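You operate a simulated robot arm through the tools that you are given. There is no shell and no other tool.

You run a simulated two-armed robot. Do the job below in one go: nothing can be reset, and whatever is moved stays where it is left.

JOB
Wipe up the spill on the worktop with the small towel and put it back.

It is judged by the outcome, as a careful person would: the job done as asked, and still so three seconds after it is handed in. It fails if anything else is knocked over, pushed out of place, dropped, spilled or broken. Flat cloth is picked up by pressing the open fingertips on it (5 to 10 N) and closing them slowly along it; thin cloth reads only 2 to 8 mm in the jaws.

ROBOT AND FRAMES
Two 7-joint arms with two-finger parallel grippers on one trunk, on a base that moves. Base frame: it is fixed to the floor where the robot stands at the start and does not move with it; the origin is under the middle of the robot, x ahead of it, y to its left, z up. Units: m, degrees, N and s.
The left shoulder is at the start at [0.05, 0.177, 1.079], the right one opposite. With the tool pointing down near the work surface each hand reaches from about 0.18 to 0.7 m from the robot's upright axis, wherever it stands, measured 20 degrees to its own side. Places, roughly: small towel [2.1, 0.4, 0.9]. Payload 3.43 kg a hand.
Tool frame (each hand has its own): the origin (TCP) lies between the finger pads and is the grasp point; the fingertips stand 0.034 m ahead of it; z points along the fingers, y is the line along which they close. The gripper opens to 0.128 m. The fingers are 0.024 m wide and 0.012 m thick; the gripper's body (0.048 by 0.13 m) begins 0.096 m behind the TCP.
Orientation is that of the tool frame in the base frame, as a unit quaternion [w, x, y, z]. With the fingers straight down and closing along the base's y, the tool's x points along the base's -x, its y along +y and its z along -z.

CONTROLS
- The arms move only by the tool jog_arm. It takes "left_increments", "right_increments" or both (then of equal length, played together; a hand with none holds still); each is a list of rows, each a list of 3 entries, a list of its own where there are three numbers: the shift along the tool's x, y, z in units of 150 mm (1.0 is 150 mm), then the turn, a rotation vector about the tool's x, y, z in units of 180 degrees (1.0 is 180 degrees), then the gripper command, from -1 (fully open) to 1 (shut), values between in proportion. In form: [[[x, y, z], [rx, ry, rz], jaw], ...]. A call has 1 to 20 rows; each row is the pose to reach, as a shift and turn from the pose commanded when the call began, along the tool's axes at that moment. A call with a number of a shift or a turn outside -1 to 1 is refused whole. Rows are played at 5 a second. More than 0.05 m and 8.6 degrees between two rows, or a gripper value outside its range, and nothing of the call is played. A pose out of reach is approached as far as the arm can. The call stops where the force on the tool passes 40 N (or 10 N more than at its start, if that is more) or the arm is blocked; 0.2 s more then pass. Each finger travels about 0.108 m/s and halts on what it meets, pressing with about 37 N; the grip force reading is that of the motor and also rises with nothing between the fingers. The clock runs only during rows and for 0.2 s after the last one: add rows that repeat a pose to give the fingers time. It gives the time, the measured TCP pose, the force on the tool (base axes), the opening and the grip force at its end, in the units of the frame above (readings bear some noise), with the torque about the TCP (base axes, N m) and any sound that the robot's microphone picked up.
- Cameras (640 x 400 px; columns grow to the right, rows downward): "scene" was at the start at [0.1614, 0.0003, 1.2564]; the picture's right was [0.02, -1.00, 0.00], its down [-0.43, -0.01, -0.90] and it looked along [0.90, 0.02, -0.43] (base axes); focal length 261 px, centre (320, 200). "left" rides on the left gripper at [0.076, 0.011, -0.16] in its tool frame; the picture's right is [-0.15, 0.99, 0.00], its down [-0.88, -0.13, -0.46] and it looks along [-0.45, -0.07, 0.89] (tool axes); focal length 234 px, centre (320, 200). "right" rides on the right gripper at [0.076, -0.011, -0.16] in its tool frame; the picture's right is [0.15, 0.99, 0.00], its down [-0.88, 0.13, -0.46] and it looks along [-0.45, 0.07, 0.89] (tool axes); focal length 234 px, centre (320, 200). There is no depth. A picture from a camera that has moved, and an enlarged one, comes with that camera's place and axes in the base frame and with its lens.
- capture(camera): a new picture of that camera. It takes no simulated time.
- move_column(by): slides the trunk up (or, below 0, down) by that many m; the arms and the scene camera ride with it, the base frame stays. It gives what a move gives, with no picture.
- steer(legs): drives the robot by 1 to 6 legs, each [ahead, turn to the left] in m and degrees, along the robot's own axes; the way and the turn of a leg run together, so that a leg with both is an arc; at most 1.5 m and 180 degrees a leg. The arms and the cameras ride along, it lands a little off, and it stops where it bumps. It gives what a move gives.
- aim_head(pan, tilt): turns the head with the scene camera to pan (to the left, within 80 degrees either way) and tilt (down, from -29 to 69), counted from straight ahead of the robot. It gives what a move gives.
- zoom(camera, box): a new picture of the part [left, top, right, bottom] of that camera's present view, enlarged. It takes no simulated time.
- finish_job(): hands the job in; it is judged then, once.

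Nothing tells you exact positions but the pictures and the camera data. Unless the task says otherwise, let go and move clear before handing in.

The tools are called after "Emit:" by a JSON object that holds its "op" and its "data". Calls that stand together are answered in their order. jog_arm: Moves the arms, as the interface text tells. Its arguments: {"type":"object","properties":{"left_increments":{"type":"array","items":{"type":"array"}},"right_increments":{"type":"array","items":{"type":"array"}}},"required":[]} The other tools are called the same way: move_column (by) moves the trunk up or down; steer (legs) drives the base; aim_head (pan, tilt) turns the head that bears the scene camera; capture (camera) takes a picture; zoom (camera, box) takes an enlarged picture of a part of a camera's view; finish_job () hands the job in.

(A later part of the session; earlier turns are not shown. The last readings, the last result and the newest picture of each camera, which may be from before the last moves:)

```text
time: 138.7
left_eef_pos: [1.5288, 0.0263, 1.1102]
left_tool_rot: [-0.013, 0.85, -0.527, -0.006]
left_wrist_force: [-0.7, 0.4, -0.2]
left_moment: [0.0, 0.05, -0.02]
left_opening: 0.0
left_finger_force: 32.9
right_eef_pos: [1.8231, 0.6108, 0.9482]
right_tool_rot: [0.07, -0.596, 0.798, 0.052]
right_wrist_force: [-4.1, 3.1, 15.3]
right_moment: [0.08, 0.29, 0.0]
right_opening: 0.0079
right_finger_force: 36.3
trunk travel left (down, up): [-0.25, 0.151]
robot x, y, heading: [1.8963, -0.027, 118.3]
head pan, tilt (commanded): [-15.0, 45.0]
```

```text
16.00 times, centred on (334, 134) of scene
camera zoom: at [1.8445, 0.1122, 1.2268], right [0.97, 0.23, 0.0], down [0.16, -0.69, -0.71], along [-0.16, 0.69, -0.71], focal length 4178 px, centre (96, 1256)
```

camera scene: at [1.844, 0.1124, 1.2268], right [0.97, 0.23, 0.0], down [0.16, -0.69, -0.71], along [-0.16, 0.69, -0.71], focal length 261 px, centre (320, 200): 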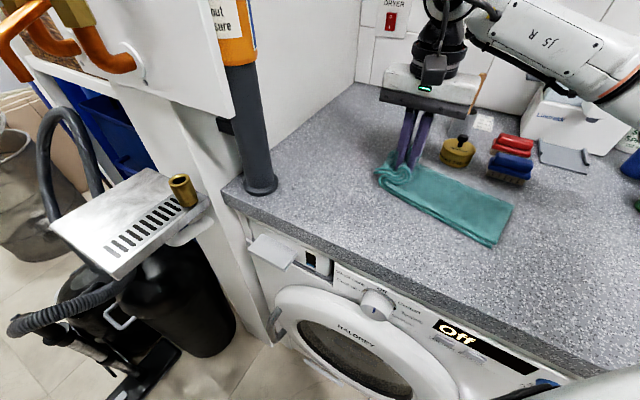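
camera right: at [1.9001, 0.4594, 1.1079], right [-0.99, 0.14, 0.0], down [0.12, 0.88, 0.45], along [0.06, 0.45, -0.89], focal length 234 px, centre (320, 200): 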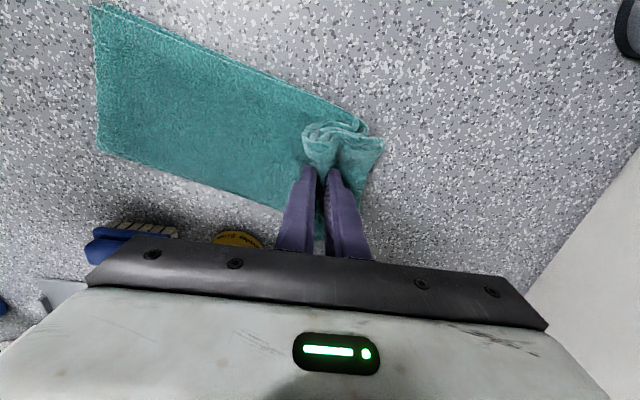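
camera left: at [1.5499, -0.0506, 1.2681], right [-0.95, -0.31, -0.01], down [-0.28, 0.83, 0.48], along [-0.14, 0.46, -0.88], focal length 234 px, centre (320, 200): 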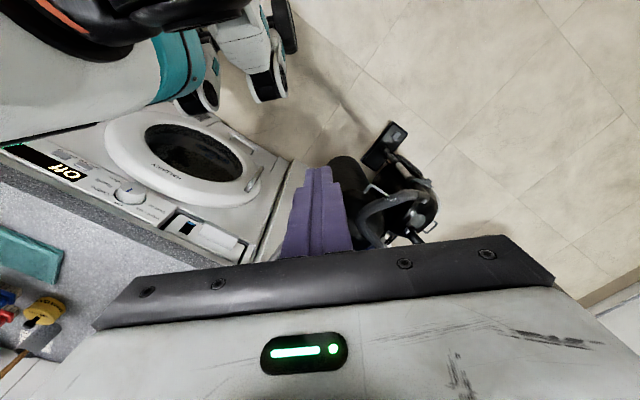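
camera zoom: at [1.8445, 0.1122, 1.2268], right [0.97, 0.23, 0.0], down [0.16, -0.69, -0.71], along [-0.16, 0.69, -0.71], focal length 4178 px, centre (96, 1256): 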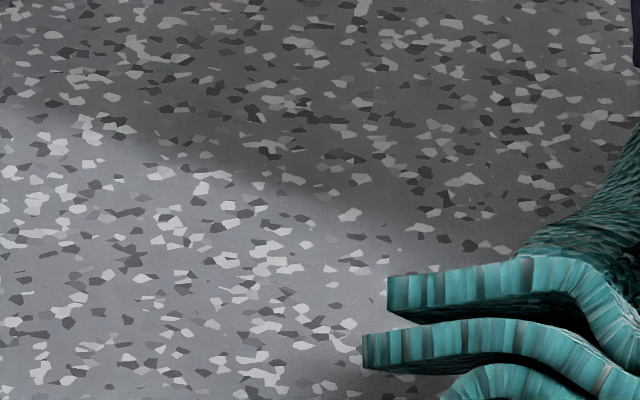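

The corner is clean now, so the spill is wiped up. To put the towel back, I'll first slide the gripped end toward the front, so the towel swings parallel to the worktop edge again, and bring the hand upright.

Emit:
{"op": "jog_arm", "data": {"right_increments": [[[0.08, 0, -0.026], [0, 0.007, 0], 1], [[0.16, 0, -0.042], [0, 0.014, 0], 1], [[0.24, 0, -0.056], [0, 0.021, 0], 1], [[0.32, 0, -0.07], [0, 0.028, 0], 1], [[0.4, 0, -0.084], [0, 0.035, 0], 1], [[0.48, 0, -0.098], [0, 0.042, 0], 1], [[0.56, 0, -0.112], [0, 0.049, 0], 1], [[0.635, 0, -0.1255], [0, 0.056, 0], 1], [[0.635, 0, -0.1255], [0, 0.056, 0], 1]]}}

Emit:
{"op": "capture", "data": {"camera": "scene"}}

Emit:
{"op": "capture", "data": {"camera": "right"}}

```text
time: 140.7
left_eef_pos: [1.5282, 0.0274, 1.1092]
left_tool_rot: [-0.011, 0.85, -0.527, -0.005]
left_wrist_force: [-0.1, 0.3, 0.5]
left_moment: [-0.03, 0.01, 0.02]
left_opening: 0.0001
left_finger_force: 33.1
right_eef_pos: [1.7958, 0.5187, 0.9499]
right_tool_rot: [-0.002, -0.599, 0.801, -0.003]
right_wrist_force: [0.8, 2.4, 7.2]
right_moment: [0.15, 0.06, 0.01]
right_opening: 0.0083
right_finger_force: 37.0
trunk travel left (down, up): [-0.25, 0.151]
robot x, y, heading: [1.893, -0.0267, 118.5]
head pan, tilt (commanded): [-15.0, 45.0]
```

```text
taken
camera scene: at [1.8446, 0.1131, 1.2266], right [0.97, 0.23, 0.0], down [0.16, -0.69, -0.71], along [-0.16, 0.69, -0.71], focal length 261 px, centre (320, 200)
```

scene: 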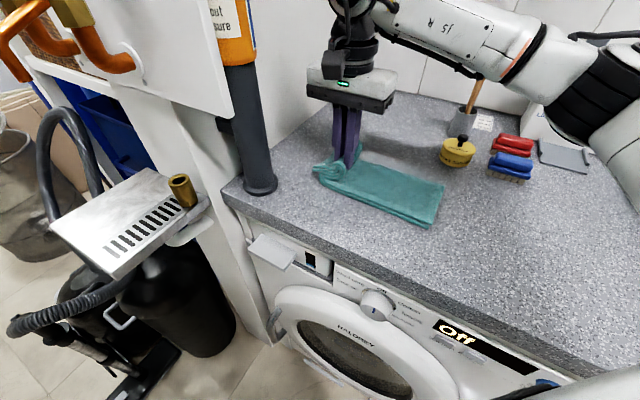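

```text
taken
camera right: at [1.786, 0.4439, 1.1099], right [-0.99, 0.14, 0.0], down [0.12, 0.88, 0.45], along [0.06, 0.45, -0.89], focal length 234 px, centre (320, 200)
```

right: 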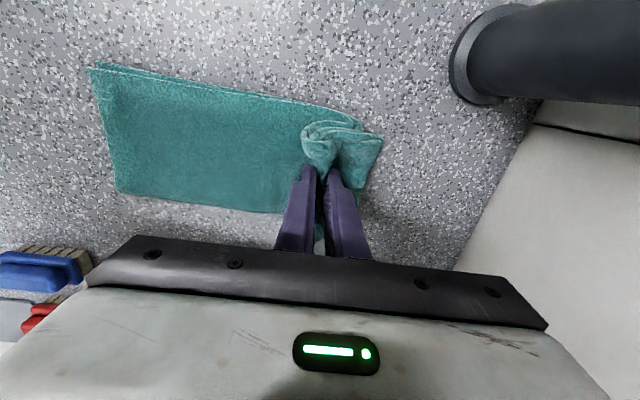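

The towel now lies parallel to the worktop edge again. To lay it back flat, I'll lift it clear so it hangs straight, carry it to the right, and lay it down from its right end to its left.

Emit:
{"op": "jog_arm", "data": {"right_increments": [[[0, 0, -0.15], [0, 0, 0], 1], [[0, 0, -0.3], [0, 0, 0], 1], [[0, 0, -0.45], [0, 0, 0], 1], [[0, 0, -0.6], [0, 0, 0], 1], [[0, 0, -0.75], [0, 0, 0], 1], [[0, 0, -0.9], [0, 0, 0], 1], [[0, 0, -1.0], [0, 0, 0], 1], [[0, 0, -1.0], [0, 0, 0], 1]]}}

Emit:
{"op": "jog_arm", "data": {"right_increments": [[[0, -0.1, -0.15], [0, 0, 0], 1], [[0, -0.2, -0.3], [0, 0, 0], 1], [[0, -0.32, -0.45], [0, 0, 0], 1], [[0, -0.45, -0.6], [0, 0, 0], 1], [[0, -0.58, -0.7], [0, 0, 0], 1], [[0, -0.72, -0.8], [0, 0, 0], 1], [[0, -0.86, -0.87], [0, 0, 0], 1], [[0, -1.0, -0.87], [0, 0, 0], 1], [[0, -1.0, -0.87], [0, 0, 0], 1]]}}

Emit:
{"op": "capture", "data": {"camera": "scene"}}

Emit:
{"op": "capture", "data": {"camera": "right"}}

```text
time: 142.5
left_eef_pos: [1.5275, 0.0276, 1.1106]
left_tool_rot: [-0.011, 0.85, -0.527, -0.005]
left_wrist_force: [-0.1, 0.3, 0.1]
left_moment: [0.01, 0.01, -0.02]
left_opening: 0.0
left_finger_force: 33.6
right_eef_pos: [1.7963, 0.5206, 1.0987]
right_tool_rot: [-0.002, -0.598, 0.801, -0.002]
right_wrist_force: [-0.8, 0.4, -0.3]
right_moment: [0.04, 0.0, 0.02]
right_opening: 0.0084
right_finger_force: 36.9
trunk travel left (down, up): [-0.25, 0.151]
robot x, y, heading: [1.8948, -0.025, 118.4]
head pan, tilt (commanded): [-15.0, 45.0]
```

```text
time: 144.5
left_eef_pos: [1.5273, 0.0273, 1.1093]
left_tool_rot: [-0.012, 0.85, -0.527, -0.005]
left_wrist_force: [-0.2, -0.4, -0.4]
left_moment: [0.0, -0.02, 0.0]
left_opening: 0.0
left_finger_force: 33.1
right_eef_pos: [1.9397, 0.4791, 1.2299]
right_tool_rot: [-0.001, -0.599, 0.801, -0.002]
right_wrist_force: [-0.1, -1.2, -0.3]
right_moment: [-0.01, -0.01, 0.0]
right_opening: 0.0082
right_finger_force: 37.0
trunk travel left (down, up): [-0.25, 0.151]
robot x, y, heading: [1.895, -0.023, 118.3]
head pan, tilt (commanded): [-15.0, 45.0]
```

```text
taken
camera scene: at [1.8442, 0.1135, 1.2266], right [0.97, 0.23, 0.0], down [0.16, -0.69, -0.71], along [-0.16, 0.69, -0.71], focal length 261 px, centre (320, 200)
```

scene: 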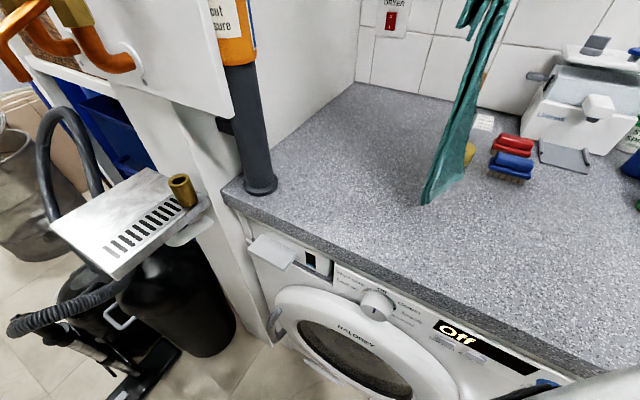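

```text
taken
camera right: at [1.9302, 0.4045, 1.3899], right [-0.99, 0.14, 0.0], down [0.12, 0.88, 0.45], along [0.06, 0.45, -0.89], focal length 234 px, centre (320, 200)
```

right: 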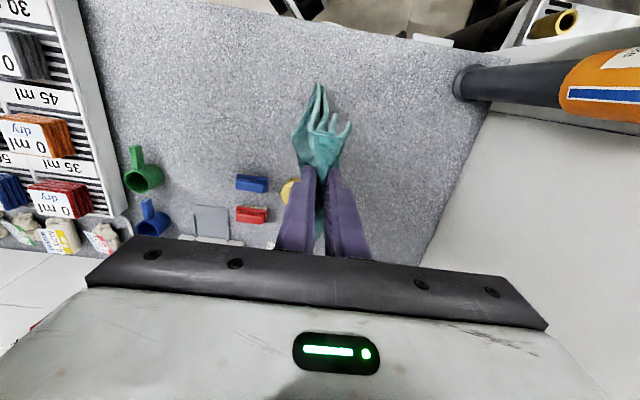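

The towel hangs free just above the worktop. I'll carry it right in two steps and turn the head to follow it.

Emit:
{"op": "jog_arm", "data": {"right_increments": [[[0, -0.15, 0], [0, 0, 0], 1], [[0, -0.3, 0], [0, 0, 0], 1], [[0, -0.45, -0.03], [0, 0, 0], 1], [[0, -0.6, -0.06], [0, 0, 0], 1], [[0, -0.75, -0.06], [0, 0, 0], 1], [[0, -0.9, -0.06], [0, 0, 0], 1], [[0, -1.0, -0.06], [0, 0, 0], 1], [[0, -1.0, -0.06], [0, 0, 0], 1]]}}

Emit:
{"op": "aim_head", "data": {"pan": -50, "tilt": 40}}

Emit:
{"op": "capture", "data": {"camera": "scene"}}

```text
time: 146.3
left_eef_pos: [1.5269, 0.0274, 1.1094]
left_tool_rot: [-0.011, 0.85, -0.527, -0.005]
left_wrist_force: [-0.3, -0.1, -0.5]
left_moment: [0.01, 0.0, 0.0]
left_opening: 0.0
left_finger_force: 33.1
right_eef_pos: [2.0469, 0.4671, 1.2145]
right_tool_rot: [-0.001, -0.599, 0.801, -0.004]
right_wrist_force: [0.4, 0.5, -0.7]
right_moment: [0.01, 0.02, 0.04]
right_opening: 0.0082
right_finger_force: 36.8
right hand out of reach, approached as far as the arm can: row 4, 5, 6, 7, 8
trunk travel left (down, up): [-0.25, 0.151]
robot x, y, heading: [1.8976, -0.0262, 118.0]
head pan, tilt (commanded): [-15.0, 45.0]
```

```text
time: 147.3
left_eef_pos: [1.5267, 0.0273, 1.1098]
left_tool_rot: [-0.011, 0.85, -0.527, -0.006]
left_wrist_force: [0.6, 0.1, 0.4]
left_moment: [-0.02, -0.03, 0.02]
left_opening: 0.0
left_finger_force: 33.4
right_eef_pos: [2.0464, 0.4675, 1.2147]
right_tool_rot: [-0.002, -0.599, 0.801, -0.002]
right_wrist_force: [0.3, 0.1, -0.8]
right_moment: [-0.06, 0.05, 0.01]
right_opening: 0.0085
right_finger_force: 36.8
trunk travel left (down, up): [-0.25, 0.151]
robot x, y, heading: [1.8991, -0.026, 118.2]
head pan, tilt (commanded): [-50.0, 40.0]
```

```text
taken
camera scene: at [1.8945, 0.1134, 1.2338], right [0.93, -0.37, 0.0], down [-0.24, -0.6, -0.77], along [0.28, 0.71, -0.64], focal length 261 px, centre (320, 200)
```

scene: 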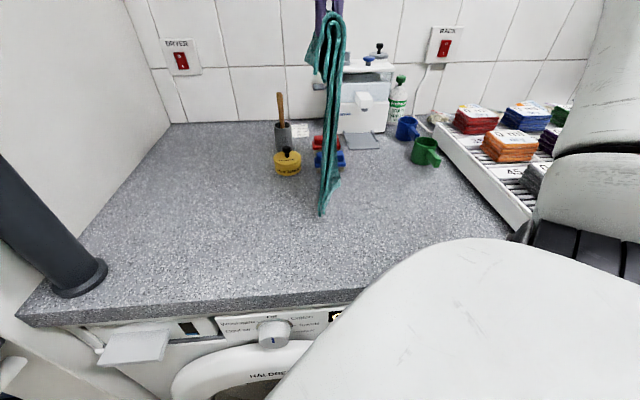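

At this stance the arm can't carry the towel far enough right while high. I'll bring the hand back to an easy spot, then back the robot off in an arc, turning right by 30 degrees, to face the towel's place better.

Emit:
{"op": "jog_arm", "data": {"right_increments": [[[0.06, 0.12, 0], [0, 0, 0], 1], [[0.12, 0.25, -0.02], [0, 0, 0], 1], [[0.19, 0.38, -0.04], [0, 0, 0], 1], [[0.25, 0.5, -0.06], [0, 0, 0], 1], [[0.31, 0.62, -0.08], [0, 0, 0], 1], [[0.36, 0.72, -0.1], [0, 0, 0], 1], [[0.36, 0.72, -0.1], [0, 0, 0], 1]]}}

Emit:
{"op": "capture", "data": {"camera": "scene"}}

```text
time: 148.9
left_eef_pos: [1.5288, 0.026, 1.1091]
left_tool_rot: [-0.012, 0.85, -0.527, -0.005]
left_wrist_force: [0.5, -0.3, 0.5]
left_moment: [-0.01, 0.02, -0.01]
left_opening: 0.0002
left_finger_force: 33.3
right_eef_pos: [1.9271, 0.4467, 1.2288]
right_tool_rot: [-0.001, -0.598, 0.801, -0.003]
right_wrist_force: [-0.2, 0.3, -0.8]
right_moment: [0.0, 0.01, 0.02]
right_opening: 0.0083
right_finger_force: 36.7
trunk travel left (down, up): [-0.25, 0.151]
robot x, y, heading: [1.8974, -0.0251, 118.3]
head pan, tilt (commanded): [-50.0, 40.0]
```

```text
taken
camera scene: at [1.8947, 0.1134, 1.2338], right [0.93, -0.37, 0.0], down [-0.24, -0.6, -0.77], along [0.28, 0.71, -0.64], focal length 261 px, centre (320, 200)
```

scene: 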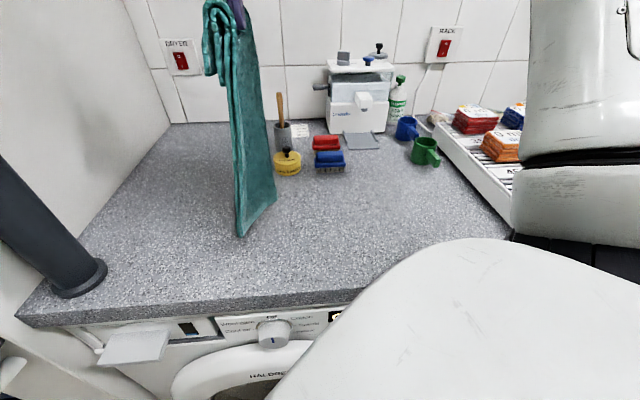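

The towel hangs clear of everything. I'll make the backing arc now.

Emit:
{"op": "steer", "data": {"legs": [[-0.17, -30]]}}

Emit:
{"op": "aim_head", "data": {"pan": -15, "tilt": 40}}

Emit:
{"op": "capture", "data": {"camera": "scene"}}

```text
time: 150.8
left_eef_pos: [1.6441, 0.0411, 1.1099]
left_tool_rot: [0.012, -0.683, 0.73, 0.002]
left_wrist_force: [-0.4, -0.1, 0.0]
left_moment: [0.03, 0.02, -0.05]
left_opening: 0.0001
left_finger_force: 33.1
right_eef_pos: [2.1984, 0.2044, 1.2289]
right_tool_rot: [-0.002, -0.37, 0.929, -0.002]
right_wrist_force: [-0.7, 0.0, -0.5]
right_moment: [0.01, 0.01, 0.18]
right_opening: 0.008
right_finger_force: 37.2
trunk travel left (down, up): [-0.25, 0.151]
robot x, y, heading: [1.9362, -0.1879, 88.2]
head pan, tilt (commanded): [-50.0, 40.0]
```

```text
time: 151.8
left_eef_pos: [1.6427, 0.0419, 1.1093]
left_tool_rot: [0.012, -0.683, 0.73, 0.003]
left_wrist_force: [-0.9, 0.8, 0.4]
left_moment: [-0.01, -0.02, -0.01]
left_opening: 0.0
left_finger_force: 32.9
right_eef_pos: [2.1983, 0.2027, 1.228]
right_tool_rot: [-0.002, -0.369, 0.929, -0.002]
right_wrist_force: [-0.2, 0.4, 0.1]
right_moment: [0.0, 0.01, 0.23]
right_opening: 0.0081
right_finger_force: 36.5
trunk travel left (down, up): [-0.25, 0.151]
robot x, y, heading: [1.9336, -0.1882, 88.1]
head pan, tilt (commanded): [-15.0, 40.0]
```

```text
taken
camera scene: at [1.9617, -0.0394, 1.2338], right [0.96, -0.29, 0.0], down [-0.19, -0.62, -0.77], along [0.22, 0.73, -0.64], focal length 261 px, centre (320, 200)
```

scene: 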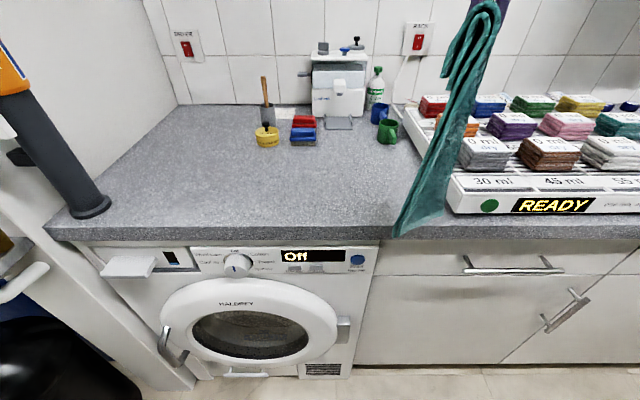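

The towel hangs near the worktop's front edge now, close to its own place. I'll raise the column 5 cm for clearance and then roll forward 8 cm.

Emit:
{"op": "move_column", "data": {"by": 0.05}}

Emit:
{"op": "steer", "data": {"legs": [[0.08, 0]]}}

Emit:
{"op": "capture", "data": {"camera": "scene"}}

Emit:
{"op": "capture", "data": {"camera": "right"}}

```text
time: 152.7
left_eef_pos: [1.6434, 0.0425, 1.1597]
left_tool_rot: [0.013, -0.684, 0.73, 0.002]
left_wrist_force: [0.5, 0.0, 0.4]
left_moment: [-0.02, 0.01, 0.01]
left_opening: 0.0
left_finger_force: 32.5
right_eef_pos: [2.1989, 0.204, 1.2777]
right_tool_rot: [-0.002, -0.369, 0.929, -0.002]
right_wrist_force: [0.4, -0.4, -1.4]
right_moment: [0.0, 0.02, 0.21]
right_opening: 0.0082
right_finger_force: 37.7
trunk travel left (down, up): [-0.3, 0.101]
robot x, y, heading: [1.9321, -0.1862, 88.0]
head pan, tilt (commanded): [-15.0, 40.0]
```

```text
time: 153.8
left_eef_pos: [1.6454, 0.1234, 1.1587]
left_tool_rot: [0.013, -0.683, 0.73, 0.002]
left_wrist_force: [-0.3, 0.7, 0.3]
left_moment: [-0.03, -0.04, 0.02]
left_opening: 0.0
left_finger_force: 32.8
right_eef_pos: [2.2016, 0.2846, 1.2774]
right_tool_rot: [-0.003, -0.369, 0.929, -0.003]
right_wrist_force: [-0.7, 1.1, -0.9]
right_moment: [-0.02, 0.01, 0.2]
right_opening: 0.0082
right_finger_force: 36.7
trunk travel left (down, up): [-0.3, 0.101]
robot x, y, heading: [1.9389, -0.1074, 88.2]
head pan, tilt (commanded): [-15.0, 40.0]
```

```text
taken
camera scene: at [1.9642, 0.0418, 1.2837], right [0.96, -0.29, 0.0], down [-0.19, -0.62, -0.77], along [0.22, 0.73, -0.64], focal length 261 px, centre (320, 200)
```

scene: 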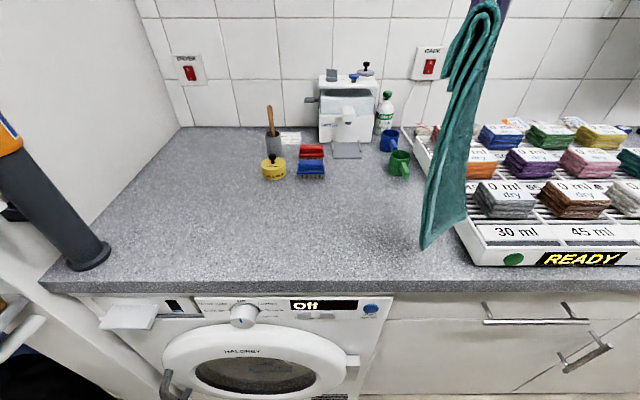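

```text
taken
camera right: at [2.1548, 0.2263, 1.4382], right [-0.79, 0.62, 0.0], down [0.55, 0.7, 0.45], along [0.28, 0.35, -0.89], focal length 234 px, centre (320, 200)
```

right: 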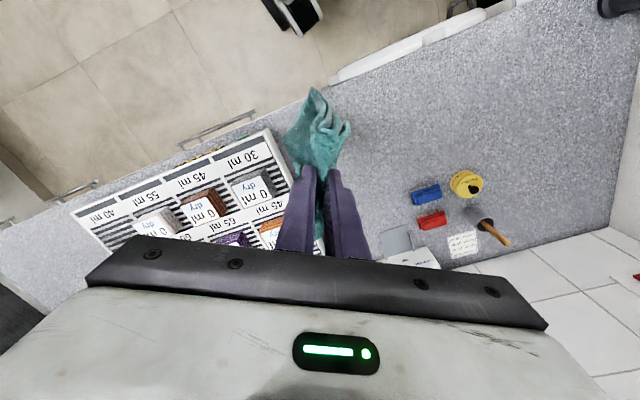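

The towel hangs just left of the wash-tray. I'll turn the hand back to the towel's original alignment and move it over where the towel's right end belongs.

Emit:
{"op": "jog_arm", "data": {"right_increments": [[[-0.121, 0.024, 0], [0, 0, -0.0278], 1], [[-0.242, 0.048, 0], [0, 0, -0.0557], 1], [[-0.363, 0.073, 0], [0, 0, -0.0835], 1], [[-0.483, 0.097, 0], [0, 0, -0.111], 1], [[-0.604, 0.121, 0], [0, 0, -0.139], 1], [[-0.725, 0.145, 0], [0, 0, -0.167], 1], [[-0.725, 0.145, 0], [0, 0, -0.167], 1], [[-0.725, 0.145, 0], [0, 0, -0.167], 1]]}}

Emit:
{"op": "capture", "data": {"camera": "scene"}}

Emit:
{"op": "capture", "data": {"camera": "right"}}

```text
time: 155.6
left_eef_pos: [1.6454, 0.1229, 1.159]
left_tool_rot: [0.012, -0.684, 0.73, 0.002]
left_wrist_force: [0.1, -0.4, -0.3]
left_moment: [-0.01, -0.02, -0.02]
left_opening: 0.0
left_finger_force: 32.9
right_eef_pos: [2.2643, 0.3753, 1.2738]
right_tool_rot: [-0.002, -0.599, 0.801, -0.001]
right_wrist_force: [-0.2, 0.5, -0.2]
right_moment: [-0.01, -0.03, -0.17]
right_opening: 0.0079
right_finger_force: 37.0
right hand out of reach, approached as far as the arm can: row 6, 7, 8
trunk travel left (down, up): [-0.3, 0.101]
robot x, y, heading: [1.9368, -0.1074, 88.1]
head pan, tilt (commanded): [-15.0, 40.0]
```

```text
taken
camera scene: at [1.9642, 0.041, 1.2838], right [0.96, -0.29, 0.0], down [-0.19, -0.62, -0.77], along [0.22, 0.73, -0.64], focal length 261 px, centre (320, 200)
```

scene: 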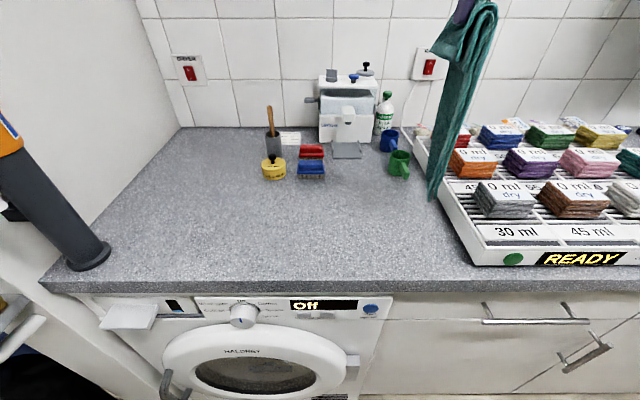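

```text
taken
camera right: at [2.254, 0.2997, 1.4339], right [-0.99, 0.14, 0.0], down [0.13, 0.88, 0.45], along [0.06, 0.45, -0.89], focal length 234 px, centre (320, 200)
```

right: 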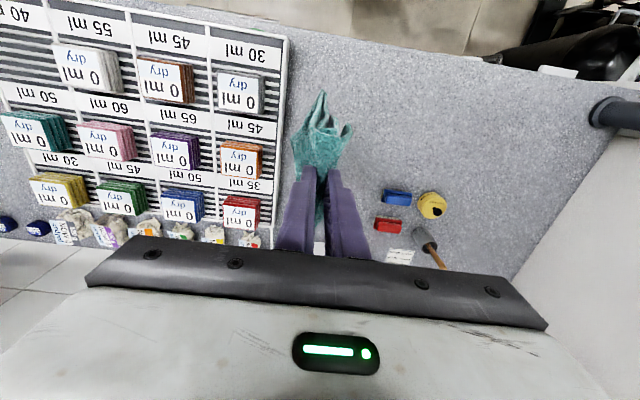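

The hand is over the right end of the towel's place, towel hanging straight and clear of the tray. I'll lower until its end touches, then start moving left so it's laid out flat.

Emit:
{"op": "jog_arm", "data": {"right_increments": [[[-0.005, 0.005, 0.1], [0, 0, 0], 1], [[-0.01, 0.01, 0.2], [0, 0, 0], 1], [[-0.015, 0.02, 0.3], [0, 0, 0], 1], [[-0.02, 0.03, 0.4], [0, 0, 0], 1], [[-0.027, 0.04, 0.5], [0, 0, 0], 1], [[-0.027, 0.053, 0.6], [0, 0, 0], 1], [[-0.027, 0.16, 0.7], [0, 0, 0], 1], [[-0.027, 0.287, 0.8], [0, 0, 0], 1], [[-0.027, 0.287, 0.8], [0, 0, 0], 1]]}}

Emit:
{"op": "capture", "data": {"camera": "scene"}}

Emit:
{"op": "capture", "data": {"camera": "right"}}

```text
time: 157.6
left_eef_pos: [1.6458, 0.122, 1.1593]
left_tool_rot: [0.013, -0.683, 0.73, 0.003]
left_wrist_force: [-0.3, -0.1, -0.8]
left_moment: [-0.02, 0.0, 0.03]
left_opening: 0.0001
left_finger_force: 33.2
right_eef_pos: [2.2268, 0.3888, 1.1533]
right_tool_rot: [-0.002, -0.599, 0.801, -0.002]
right_wrist_force: [-0.4, -0.2, 0.0]
right_moment: [0.04, -0.01, -0.14]
right_opening: 0.0078
right_finger_force: 36.9
trunk travel left (down, up): [-0.3, 0.101]
robot x, y, heading: [1.9375, -0.1086, 88.6]
head pan, tilt (commanded): [-15.0, 40.0]
```

```text
taken
camera scene: at [1.9642, 0.0408, 1.2839], right [0.96, -0.29, 0.0], down [-0.19, -0.62, -0.77], along [0.22, 0.73, -0.64], focal length 261 px, centre (320, 200)
```

scene: 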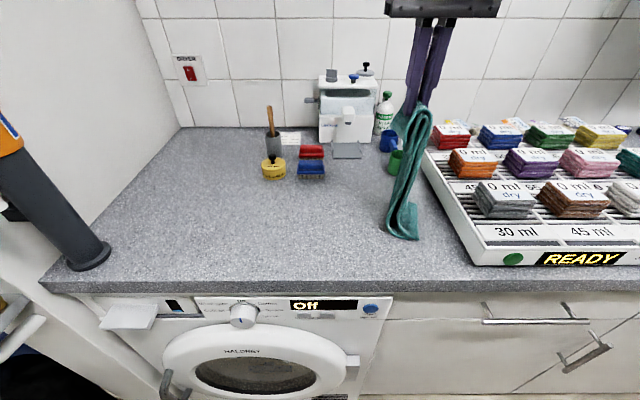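

```text
taken
camera right: at [2.2159, 0.3142, 1.3133], right [-0.99, 0.14, 0.0], down [0.13, 0.88, 0.45], along [0.06, 0.45, -0.89], focal length 234 px, centre (320, 200)
```

right: 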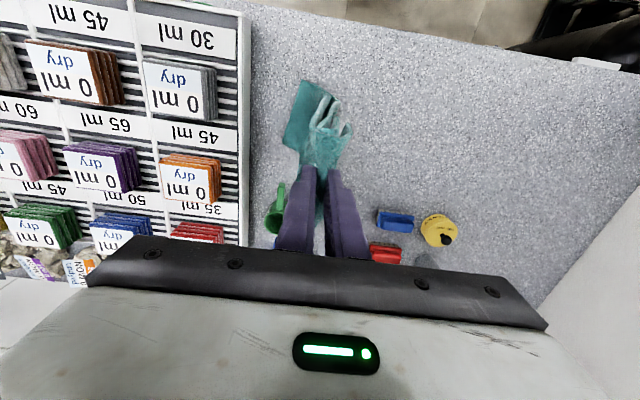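

The towel's end rests at its old right-hand place, bending correctly to the right. I'll continue lowering while moving left.

Emit:
{"op": "jog_arm", "data": {"right_increments": [[[0, 0.14, 0.1], [0, 0, 0], 1], [[0, 0.287, 0.193], [0, 0, 0], 1], [[0, 0.4, 0.293], [0, 0, 0], 1], [[0, 0.52, 0.393], [0, 0, 0], 1], [[0, 0.62, 0.493], [0, 0, 0], 1], [[0, 0.72, 0.593], [0, 0, 0], 1], [[0, 0.8, 0.693], [0, 0, 0], 1], [[0, 0.887, 0.793], [0, 0, 0], 1], [[0, 0.887, 0.793], [0, 0, 0], 1]]}}

Emit:
{"op": "capture", "data": {"camera": "scene"}}

Emit:
{"op": "capture", "data": {"camera": "right"}}

```text
time: 159.6
left_eef_pos: [1.6462, 0.122, 1.1597]
left_tool_rot: [0.013, -0.684, 0.73, 0.002]
left_wrist_force: [1.1, -0.3, 0.6]
left_moment: [0.01, 0.0, 0.0]
left_opening: 0.0001
left_finger_force: 32.7
right_eef_pos: [2.0962, 0.4287, 1.0355]
right_tool_rot: [-0.003, -0.597, 0.802, -0.002]
right_wrist_force: [-0.3, -0.3, -0.9]
right_moment: [-0.01, 0.01, -0.18]
right_opening: 0.0081
right_finger_force: 37.0
trunk travel left (down, up): [-0.3, 0.101]
robot x, y, heading: [1.9396, -0.11, 88.3]
head pan, tilt (commanded): [-15.0, 40.0]
```

```text
taken
camera scene: at [1.9642, 0.0408, 1.2839], right [0.96, -0.29, 0.0], down [-0.19, -0.62, -0.77], along [0.22, 0.73, -0.64], focal length 261 px, centre (320, 200)
```

scene: 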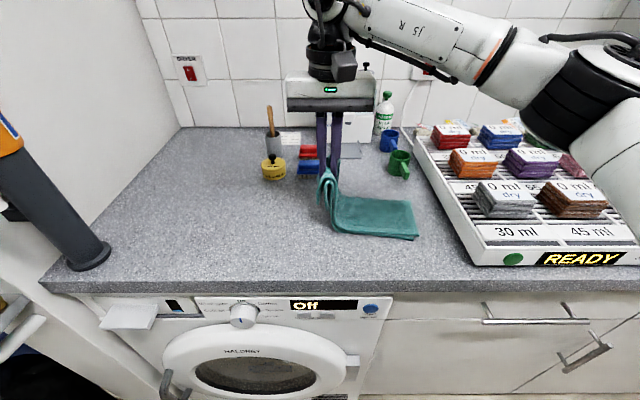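

```text
taken
camera right: at [2.087, 0.3531, 1.1961], right [-0.99, 0.14, 0.0], down [0.13, 0.88, 0.45], along [0.06, 0.45, -0.89], focal length 234 px, centre (320, 200)
```

right: 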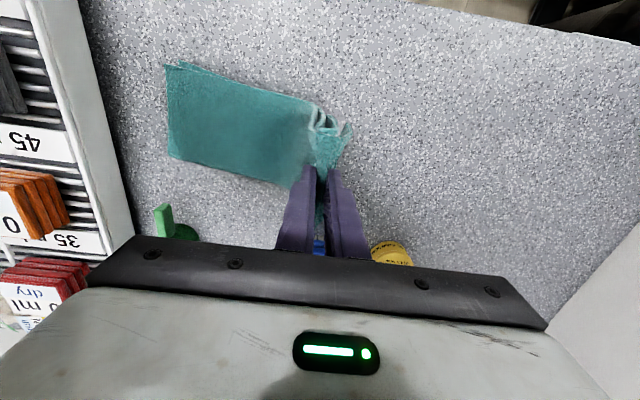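

The towel lies flat with its right end at its old place. I'll bring the gripped left part down the rest of the way, finishing straight down.

Emit:
{"op": "jog_arm", "data": {"right_increments": [[[0, 0.07, 0.1], [0, 0, 0], 1], [[0, 0.145, 0.21], [0, 0, 0], 1], [[0, 0.2, 0.28], [0, 0, 0], 1], [[0, 0.258, 0.343], [0, 0, 0], 1], [[0, 0.31, 0.4], [0, 0, 0], 1], [[0, 0.35, 0.45], [0, 0, 0], 1], [[0, 0.37, 0.5], [0, 0, 0], 1], [[0, 0.37, 0.545], [0, 0, 0], 1], [[0, 0.37, 0.545], [0, 0, 0], 1]]}}

Emit:
{"op": "zoom", "data": {"camera": "scene", "box": [260, 140, 460, 260]}}

Emit:
{"op": "capture", "data": {"camera": "right"}}

```text
time: 161.6
left_eef_pos: [1.6456, 0.1217, 1.1585]
left_tool_rot: [0.012, -0.683, 0.73, 0.003]
left_wrist_force: [1.5, -0.2, 0.6]
left_moment: [-0.01, -0.05, 0.0]
left_opening: 0.0
left_finger_force: 33.1
right_eef_pos: [2.0406, 0.442, 0.9536]
right_tool_rot: [-0.002, -0.598, 0.801, -0.002]
right_wrist_force: [-0.1, 0.2, 0.8]
right_moment: [-0.02, 0.01, -0.2]
right_opening: 0.0079
right_finger_force: 37.0
trunk travel left (down, up): [-0.3, 0.101]
robot x, y, heading: [1.9356, -0.1074, 88.0]
head pan, tilt (commanded): [-15.0, 40.0]
```

```text
3.20 times, centred on (360, 200) of scene
camera zoom: at [1.9641, 0.0408, 1.2839], right [0.96, -0.29, 0.0], down [-0.19, -0.62, -0.77], along [0.22, 0.73, -0.64], focal length 836 px, centre (192, 200)
```

zoom: 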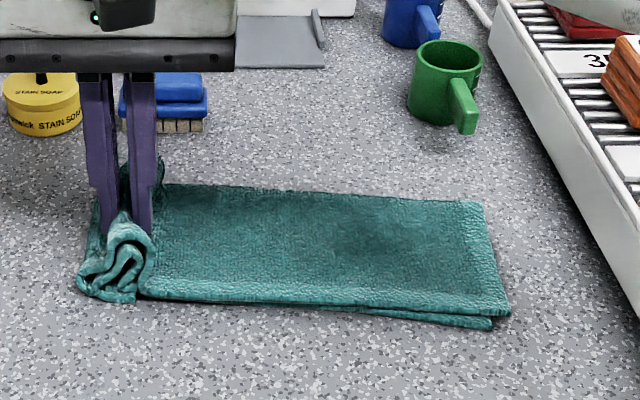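

```text
taken
camera right: at [2.032, 0.3681, 1.1137], right [-0.99, 0.14, 0.0], down [0.13, 0.88, 0.45], along [0.06, 0.45, -0.89], focal length 234 px, centre (320, 200)
```

right: 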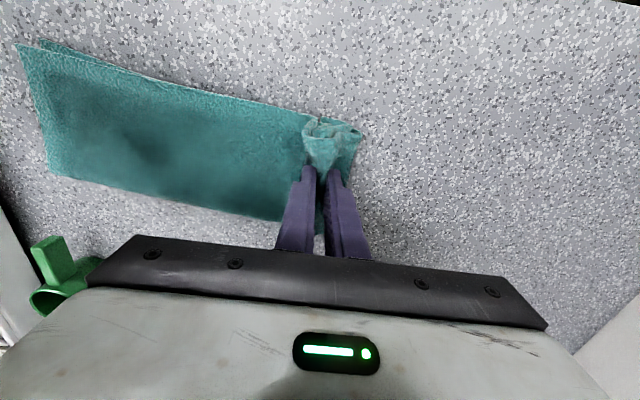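

Nicely laid out. I'll look closely at the pinched left end before pressing and opening.

Emit:
{"op": "zoom", "data": {"camera": "right", "box": [260, 90, 420, 220]}}

Emit:
{"op": "zoom", "data": {"camera": "scene", "box": [270, 180, 340, 240]}}

```text
3.08 times, centred on (340, 155) of right
camera zoom: at [2.032, 0.3681, 1.1137], right [-0.99, 0.14, 0.0], down [0.13, 0.88, 0.45], along [0.06, 0.45, -0.89], focal length 720 px, centre (258, 338)
```

zoom: 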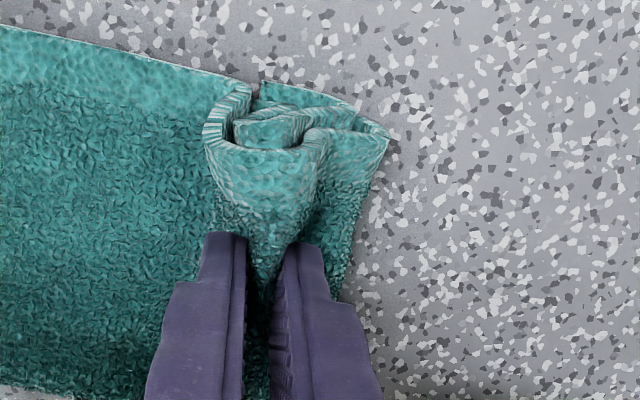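

```text
6.67 times, centred on (305, 210) of scene
camera zoom: at [1.9641, 0.0408, 1.2839], right [0.96, -0.29, 0.0], down [-0.19, -0.62, -0.77], along [0.22, 0.73, -0.64], focal length 1741 px, centre (420, 133)
```

zoom: 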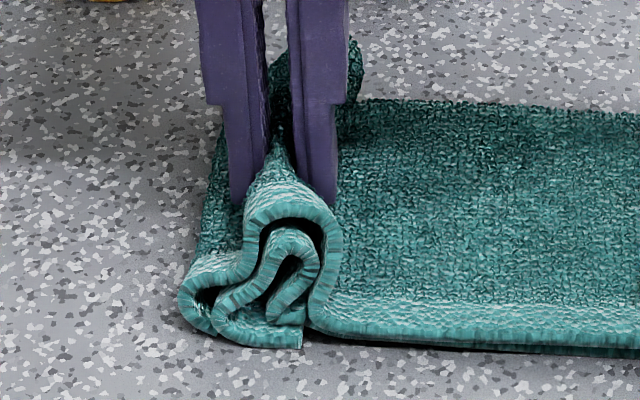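

The short left flap is tucked under. I'll lift a little and tilt the fingers to the left so the flap swings out before I set it down again.

Emit:
{"op": "jog_arm", "data": {"right_increments": [[[0, 0.0, -0.1], [-0.033, 0, 0], 1], [[0, 0.03, -0.2], [-0.067, 0, 0], 1], [[0, 0.06, -0.3], [-0.1, 0, 0], 1], [[0, 0.09, -0.38], [-0.133, 0, 0], 1], [[0, 0.1, -0.4], [-0.167, 0, 0], 1], [[0, 0.1, -0.4], [-0.167, 0, 0], 1]]}}

Emit:
{"op": "zoom", "data": {"camera": "scene", "box": [240, 140, 440, 260]}}

Emit:
{"op": "capture", "data": {"camera": "right"}}

```text
time: 163.0
left_eef_pos: [1.6449, 0.122, 1.1593]
left_tool_rot: [0.012, -0.684, 0.73, 0.002]
left_wrist_force: [-0.4, -0.7, -0.4]
left_moment: [-0.01, 0.01, 0.02]
left_opening: 0.0001
left_finger_force: 33.2
right_eef_pos: [2.0279, 0.4472, 1.0146]
right_tool_rot: [-0.159, -0.577, 0.774, 0.207]
right_wrist_force: [0.8, -0.4, -0.3]
right_moment: [-0.07, -0.17, 0.02]
right_opening: 0.0078
right_finger_force: 37.1
trunk travel left (down, up): [-0.3, 0.101]
robot x, y, heading: [1.9385, -0.1111, 88.3]
head pan, tilt (commanded): [-15.0, 40.0]
```

```text
3.20 times, centred on (340, 200) of scene
camera zoom: at [1.964, 0.0409, 1.2839], right [0.96, -0.29, 0.0], down [-0.19, -0.62, -0.77], along [0.22, 0.73, -0.64], focal length 836 px, centre (256, 200)
```

zoom: 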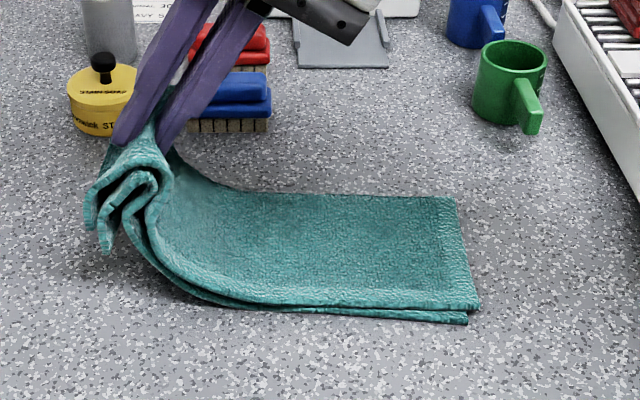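

```text
taken
camera right: at [2.0938, 0.3492, 1.1473], right [-0.86, 0.11, 0.5], down [0.36, 0.81, 0.45], along [-0.36, 0.57, -0.74], focal length 234 px, centre (320, 200)
```

right: 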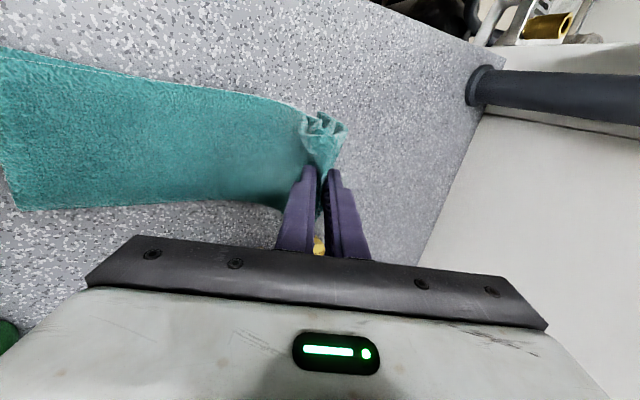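

The flap now hangs free on the left side. I'll lower while easing right, so the flap's end catches the worktop and lies out to the left.

Emit:
{"op": "jog_arm", "data": {"right_increments": [[[0, -0.06, 0.1], [0, 0, 0], 1], [[0, -0.117, 0.202], [0, 0, 0], 1], [[0, -0.19, 0.235], [0, 0, 0], 1], [[0, -0.27, 0.267], [0, 0, 0], 1], [[0, -0.33, 0.274], [0, 0, 0], 1], [[0, -0.393, 0.281], [0, 0, 0], 1], [[0, -0.393, 0.281], [0, 0, 0], 1]]}}

Emit:
{"op": "zoom", "data": {"camera": "scene", "box": [240, 140, 440, 260]}}

Emit:
{"op": "capture", "data": {"camera": "right"}}

```text
time: 164.6
left_eef_pos: [1.646, 0.1221, 1.1596]
left_tool_rot: [0.013, -0.683, 0.73, 0.002]
left_wrist_force: [0.5, -0.2, -0.1]
left_moment: [0.01, 0.0, 0.01]
left_opening: 0.0001
left_finger_force: 33.3
right_eef_pos: [2.0555, 0.4387, 0.9487]
right_tool_rot: [-0.158, -0.577, 0.774, 0.207]
right_wrist_force: [-2.2, -0.5, 3.0]
right_moment: [0.0, -0.07, -0.01]
right_opening: 0.0078
right_finger_force: 36.9
trunk travel left (down, up): [-0.3, 0.101]
robot x, y, heading: [1.9401, -0.1106, 88.1]
head pan, tilt (commanded): [-15.0, 40.0]
```

```text
3.20 times, centred on (340, 200) of scene
camera zoom: at [1.9639, 0.0408, 1.2839], right [0.96, -0.29, 0.0], down [-0.19, -0.62, -0.77], along [0.22, 0.73, -0.64], focal length 836 px, centre (256, 200)
```

zoom: 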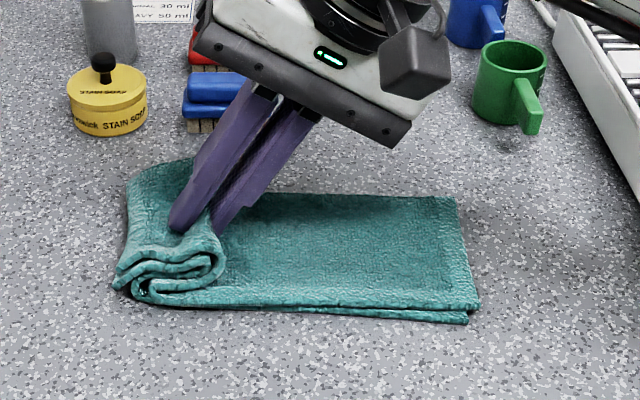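

```text
taken
camera right: at [2.1219, 0.3405, 1.081], right [-0.86, 0.1, 0.5], down [0.36, 0.81, 0.45], along [-0.36, 0.57, -0.74], focal length 234 px, centre (320, 200)
```

right: 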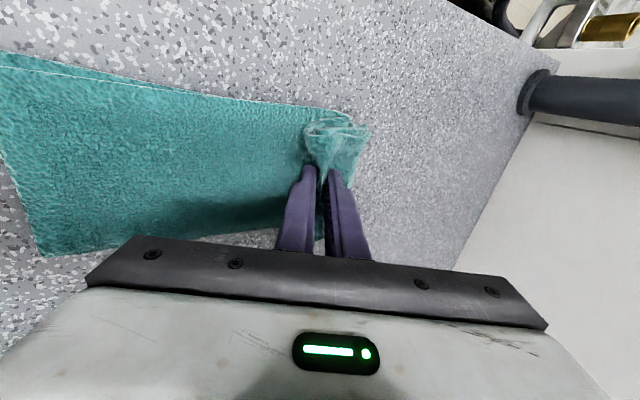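

The flap lies out to the left now, though the towel has a small Z-fold under the fingers. I'll bring the hand upright in place, and then press and open the fingers wide to spread the fold flat.

Emit:
{"op": "jog_arm", "data": {"right_increments": [[[0, 0.028, 0.007], [0.0417, 0, 0], 1], [[0, 0.056, 0.015], [0.0833, 0, 0], 1], [[0, 0.085, 0.022], [0.125, 0, 0], 1], [[0, 0.113, 0.03], [0.167, 0, 0], 1], [[0, 0.113, 0.03], [0.167, 0, 0], 1]]}}

Emit:
{"op": "zoom", "data": {"camera": "scene", "box": [240, 140, 440, 260]}}

```text
time: 165.8
left_eef_pos: [1.6458, 0.1214, 1.1591]
left_tool_rot: [0.013, -0.683, 0.73, 0.003]
left_wrist_force: [0.2, 0.0, -0.1]
left_moment: [0.02, -0.02, -0.03]
left_opening: 0.0
left_finger_force: 33.3
right_eef_pos: [2.0407, 0.4424, 0.9529]
right_tool_rot: [-0.003, -0.598, 0.801, -0.002]
right_wrist_force: [-1.6, 0.4, 4.2]
right_moment: [0.1, 0.26, 0.0]
right_opening: 0.0078
right_finger_force: 36.5
trunk travel left (down, up): [-0.3, 0.101]
robot x, y, heading: [1.939, -0.1112, 88.2]
head pan, tilt (commanded): [-15.0, 40.0]
```

```text
3.20 times, centred on (340, 200) of scene
camera zoom: at [1.964, 0.0405, 1.2839], right [0.96, -0.29, 0.0], down [-0.19, -0.61, -0.77], along [0.22, 0.73, -0.64], focal length 836 px, centre (256, 200)
```

zoom: 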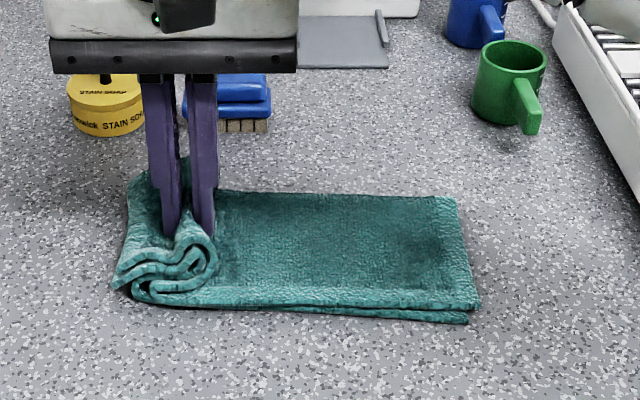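

The hand is upright with about 4 N on the cloth. I'll open the fingers slowly while following the cloth down, to spread the fold.

Emit:
{"op": "jog_arm", "data": {"right_increments": [[[0, 0, 0.007], [0, 0, 0], 0.92], [[0, 0, 0.01], [0, 0, 0], 0.84], [[0, 0, 0.014], [0, 0, 0], 0.76], [[0, 0, 0.018], [0, 0, 0], 0.68], [[0, 0, 0.022], [0, 0, 0], 0.6], [[0, 0, 0.026], [0, 0, 0], 0.52], [[0, 0, 0.03], [0, 0, 0], 0.44], [[0, 0, 0.034], [0, 0, 0], 0.36], [[0, 0, 0.038], [0, 0, 0], 0.28], [[0, 0, 0.042], [0, 0, 0], 0.2], [[0, 0, 0.046], [0, 0, 0], 0.12], [[0, 0, 0.05], [0, 0, 0], 0.06], [[0, 0, 0.05], [0, 0, 0], 0.06]]}}

Emit:
{"op": "zoom", "data": {"camera": "scene", "box": [240, 140, 440, 260]}}

Emit:
{"op": "capture", "data": {"camera": "right"}}

```text
time: 168.6
left_eef_pos: [1.6454, 0.1195, 1.1604]
left_tool_rot: [0.014, -0.683, 0.73, 0.004]
left_wrist_force: [0.3, 0.8, -0.3]
left_moment: [-0.02, 0.0, -0.03]
left_opening: 0.0
left_finger_force: 32.6
right_eef_pos: [2.0418, 0.4412, 0.9472]
right_tool_rot: [-0.002, -0.598, 0.802, 0.0]
right_wrist_force: [8.5, -0.9, 23.4]
right_moment: [0.21, 0.47, -0.06]
right_opening: 0.0559
right_finger_force: 0.1
trunk travel left (down, up): [-0.3, 0.101]
robot x, y, heading: [1.9393, -0.1108, 88.3]
head pan, tilt (commanded): [-15.0, 40.0]
```

```text
3.20 times, centred on (340, 200) of scene
camera zoom: at [1.9647, 0.0387, 1.2843], right [0.96, -0.29, 0.0], down [-0.19, -0.61, -0.77], along [0.22, 0.73, -0.64], focal length 836 px, centre (256, 200)
```

zoom: 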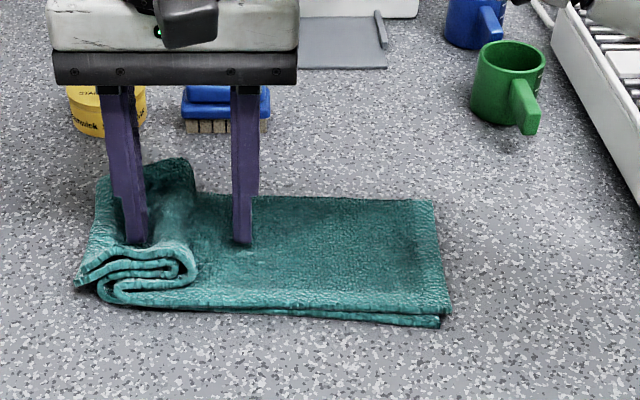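

```text
taken
camera right: at [2.0315, 0.3659, 1.107], right [-0.99, 0.14, 0.0], down [0.13, 0.88, 0.45], along [0.06, 0.45, -0.89], focal length 234 px, centre (320, 200)
```

right: 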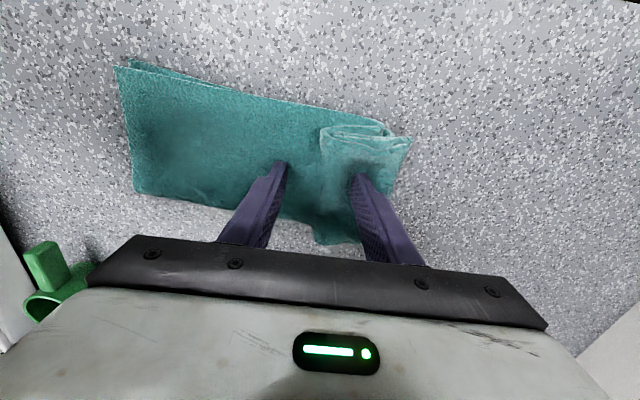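

Pressing the stack hard didn't undo the Z-fold; the towel only shifted a little. I'll raise the open fingers and look at the fold to decide how to pull it straight.

Emit:
{"op": "jog_arm", "data": {"right_increments": [[[0, 0, -0.1], [0, 0, 0], 0.06], [[0, 0, -0.3], [0, 0, 0], 0.06], [[0, 0, -0.6], [0, 0, 0], 0.06], [[0, 0, -0.8], [0, 0, 0], 0.06], [[0, 0, -0.8], [0, 0, 0], 0.06]]}}

Emit:
{"op": "zoom", "data": {"camera": "scene", "box": [240, 150, 420, 250]}}

Emit:
{"op": "capture", "data": {"camera": "right"}}

```text
time: 169.8
left_eef_pos: [1.6449, 0.1222, 1.1599]
left_tool_rot: [0.013, -0.684, 0.73, 0.002]
left_wrist_force: [0.0, 0.3, -0.6]
left_moment: [0.0, 0.03, 0.02]
left_opening: 0.0001
left_finger_force: 32.5
right_eef_pos: [2.0405, 0.4441, 1.0654]
right_tool_rot: [-0.003, -0.598, 0.802, -0.002]
right_wrist_force: [0.4, 0.3, -0.1]
right_moment: [0.02, -0.01, 0.03]
right_opening: 0.0602
right_finger_force: 0.1
trunk travel left (down, up): [-0.3, 0.101]
robot x, y, heading: [1.9362, -0.1106, 88.0]
head pan, tilt (commanded): [-15.0, 40.0]
```

```text
3.56 times, centred on (330, 200) of scene
camera zoom: at [1.9642, 0.041, 1.2838], right [0.96, -0.29, 0.0], down [-0.19, -0.62, -0.77], along [0.22, 0.73, -0.64], focal length 928 px, centre (284, 200)
```

zoom: 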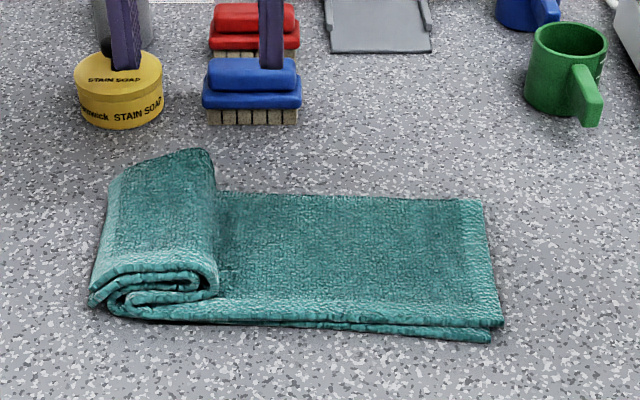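

```text
taken
camera right: at [2.0316, 0.3694, 1.2265], right [-0.99, 0.14, 0.0], down [0.13, 0.88, 0.45], along [0.06, 0.45, -0.89], focal length 234 px, centre (320, 200)
```

right: 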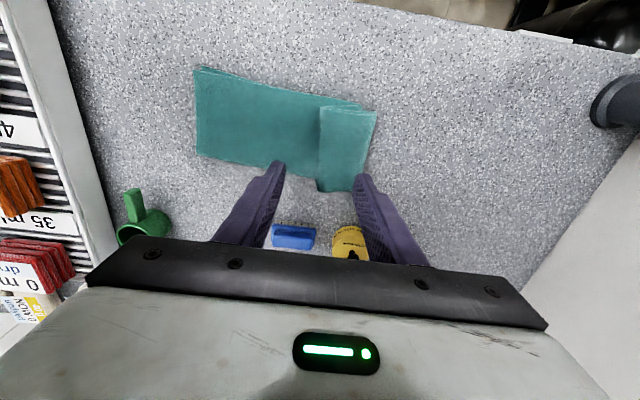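

Now it's clear: the left 6 cm is folded over on top in a Z, and the towel's left edge is at about its old place. I'll regrip near the flap's left edge, lift it to open the fold, and lay the towel out again.

Emit:
{"op": "jog_arm", "data": {"right_increments": [[[-0.005, 0.1, 0], [0, 0, 0], 0.3], [[-0.009, 0.21, 0.1], [0, 0, 0], 0.453], [[-0.009, 0.21, 0.3], [0, 0, 0], 0.453], [[-0.009, 0.21, 0.5], [0, 0, 0], 0.453], [[-0.009, 0.21, 0.65], [0, 0, 0], 0.453], [[-0.009, 0.21, 0.7], [0, 0, 0], 0.453], [[-0.009, 0.21, 0.7], [0, 0, 0], 0.453]]}}

Emit:
{"op": "capture", "data": {"camera": "right"}}

Emit:
{"op": "zoom", "data": {"camera": "scene", "box": [240, 150, 420, 250]}}

```text
time: 171.4
left_eef_pos: [1.6453, 0.123, 1.1597]
left_tool_rot: [0.013, -0.683, 0.73, 0.003]
left_wrist_force: [0.1, 1.4, 0.1]
left_moment: [-0.01, 0.03, 0.05]
left_opening: 0.0002
left_finger_force: 32.9
right_eef_pos: [2.0122, 0.4535, 0.9581]
right_tool_rot: [-0.002, -0.599, 0.801, -0.002]
right_wrist_force: [-0.7, -1.2, 0.1]
right_moment: [-0.01, -0.04, 0.02]
right_opening: 0.0353
right_finger_force: 0.0
trunk travel left (down, up): [-0.3, 0.101]
robot x, y, heading: [1.9394, -0.1082, 88.2]
head pan, tilt (commanded): [-15.0, 40.0]
```

```text
taken
camera right: at [2.0015, 0.3777, 1.1201], right [-0.99, 0.14, 0.0], down [0.13, 0.88, 0.45], along [0.06, 0.45, -0.89], focal length 234 px, centre (320, 200)
```

right: 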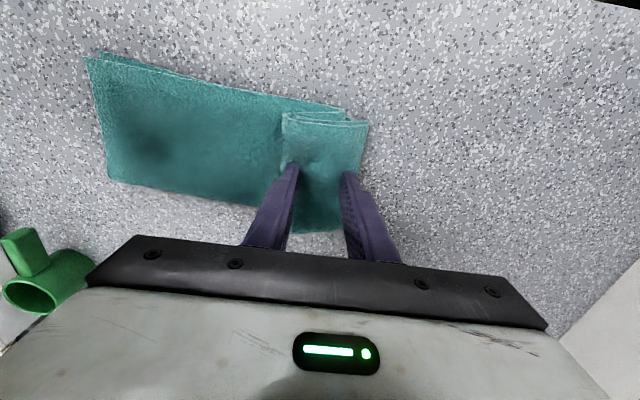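

```text
3.56 times, centred on (330, 200) of scene
camera zoom: at [1.9642, 0.0408, 1.2839], right [0.96, -0.29, 0.0], down [-0.19, -0.62, -0.77], along [0.22, 0.73, -0.64], focal length 928 px, centre (284, 200)
```

zoom: 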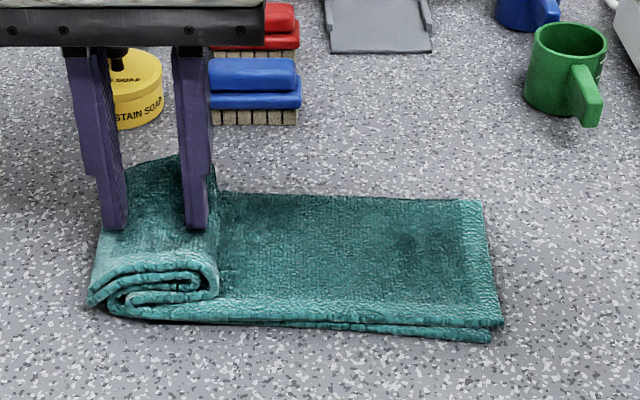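

The fingers straddle the flap. I'll press down to about 8 N.

Emit:
{"op": "jog_arm", "data": {"right_increments": [[[0, 0, 0.02], [0, 0, 0], 0.453], [[0, 0, 0.035], [0, 0, 0], 0.453], [[0, 0, 0.035], [0, 0, 0], 0.453]]}}

```text
time: 172.2
left_eef_pos: [1.6463, 0.1213, 1.1601]
left_tool_rot: [0.012, -0.683, 0.73, 0.002]
left_wrist_force: [-0.3, -0.9, -0.2]
left_moment: [0.02, -0.02, 0.01]
left_opening: 0.0
left_finger_force: 32.9
right_eef_pos: [2.0127, 0.4537, 0.9554]
right_tool_rot: [-0.002, -0.598, 0.801, -0.001]
right_wrist_force: [1.7, 0.1, 2.3]
right_moment: [-0.02, -0.07, 0.01]
right_opening: 0.0347
right_finger_force: 0.0
trunk travel left (down, up): [-0.3, 0.101]
robot x, y, heading: [1.9395, -0.1063, 88.2]
head pan, tilt (commanded): [-15.0, 40.0]
```

Emit:
{"op": "jog_arm", "data": {"right_increments": [[[0, 0, 0.015], [0, 0, 0], 0.453], [[0, 0, 0.025], [0, 0, 0], 0.453], [[0, 0, 0.025], [0, 0, 0], 0.453]]}}

```text
time: 173.0
left_eef_pos: [1.645, 0.1219, 1.1592]
left_tool_rot: [0.013, -0.683, 0.73, 0.003]
left_wrist_force: [-0.1, 0.6, -1.0]
left_moment: [-0.01, -0.01, -0.01]
left_opening: 0.0
left_finger_force: 32.6
right_eef_pos: [2.0107, 0.4532, 0.9513]
right_tool_rot: [-0.002, -0.598, 0.801, -0.001]
right_wrist_force: [1.6, -1.7, 5.7]
right_moment: [-0.06, -0.09, -0.03]
right_opening: 0.0349
right_finger_force: 0.0
trunk travel left (down, up): [-0.3, 0.101]
robot x, y, heading: [1.9361, -0.1121, 88.2]
head pan, tilt (commanded): [-15.0, 40.0]
```

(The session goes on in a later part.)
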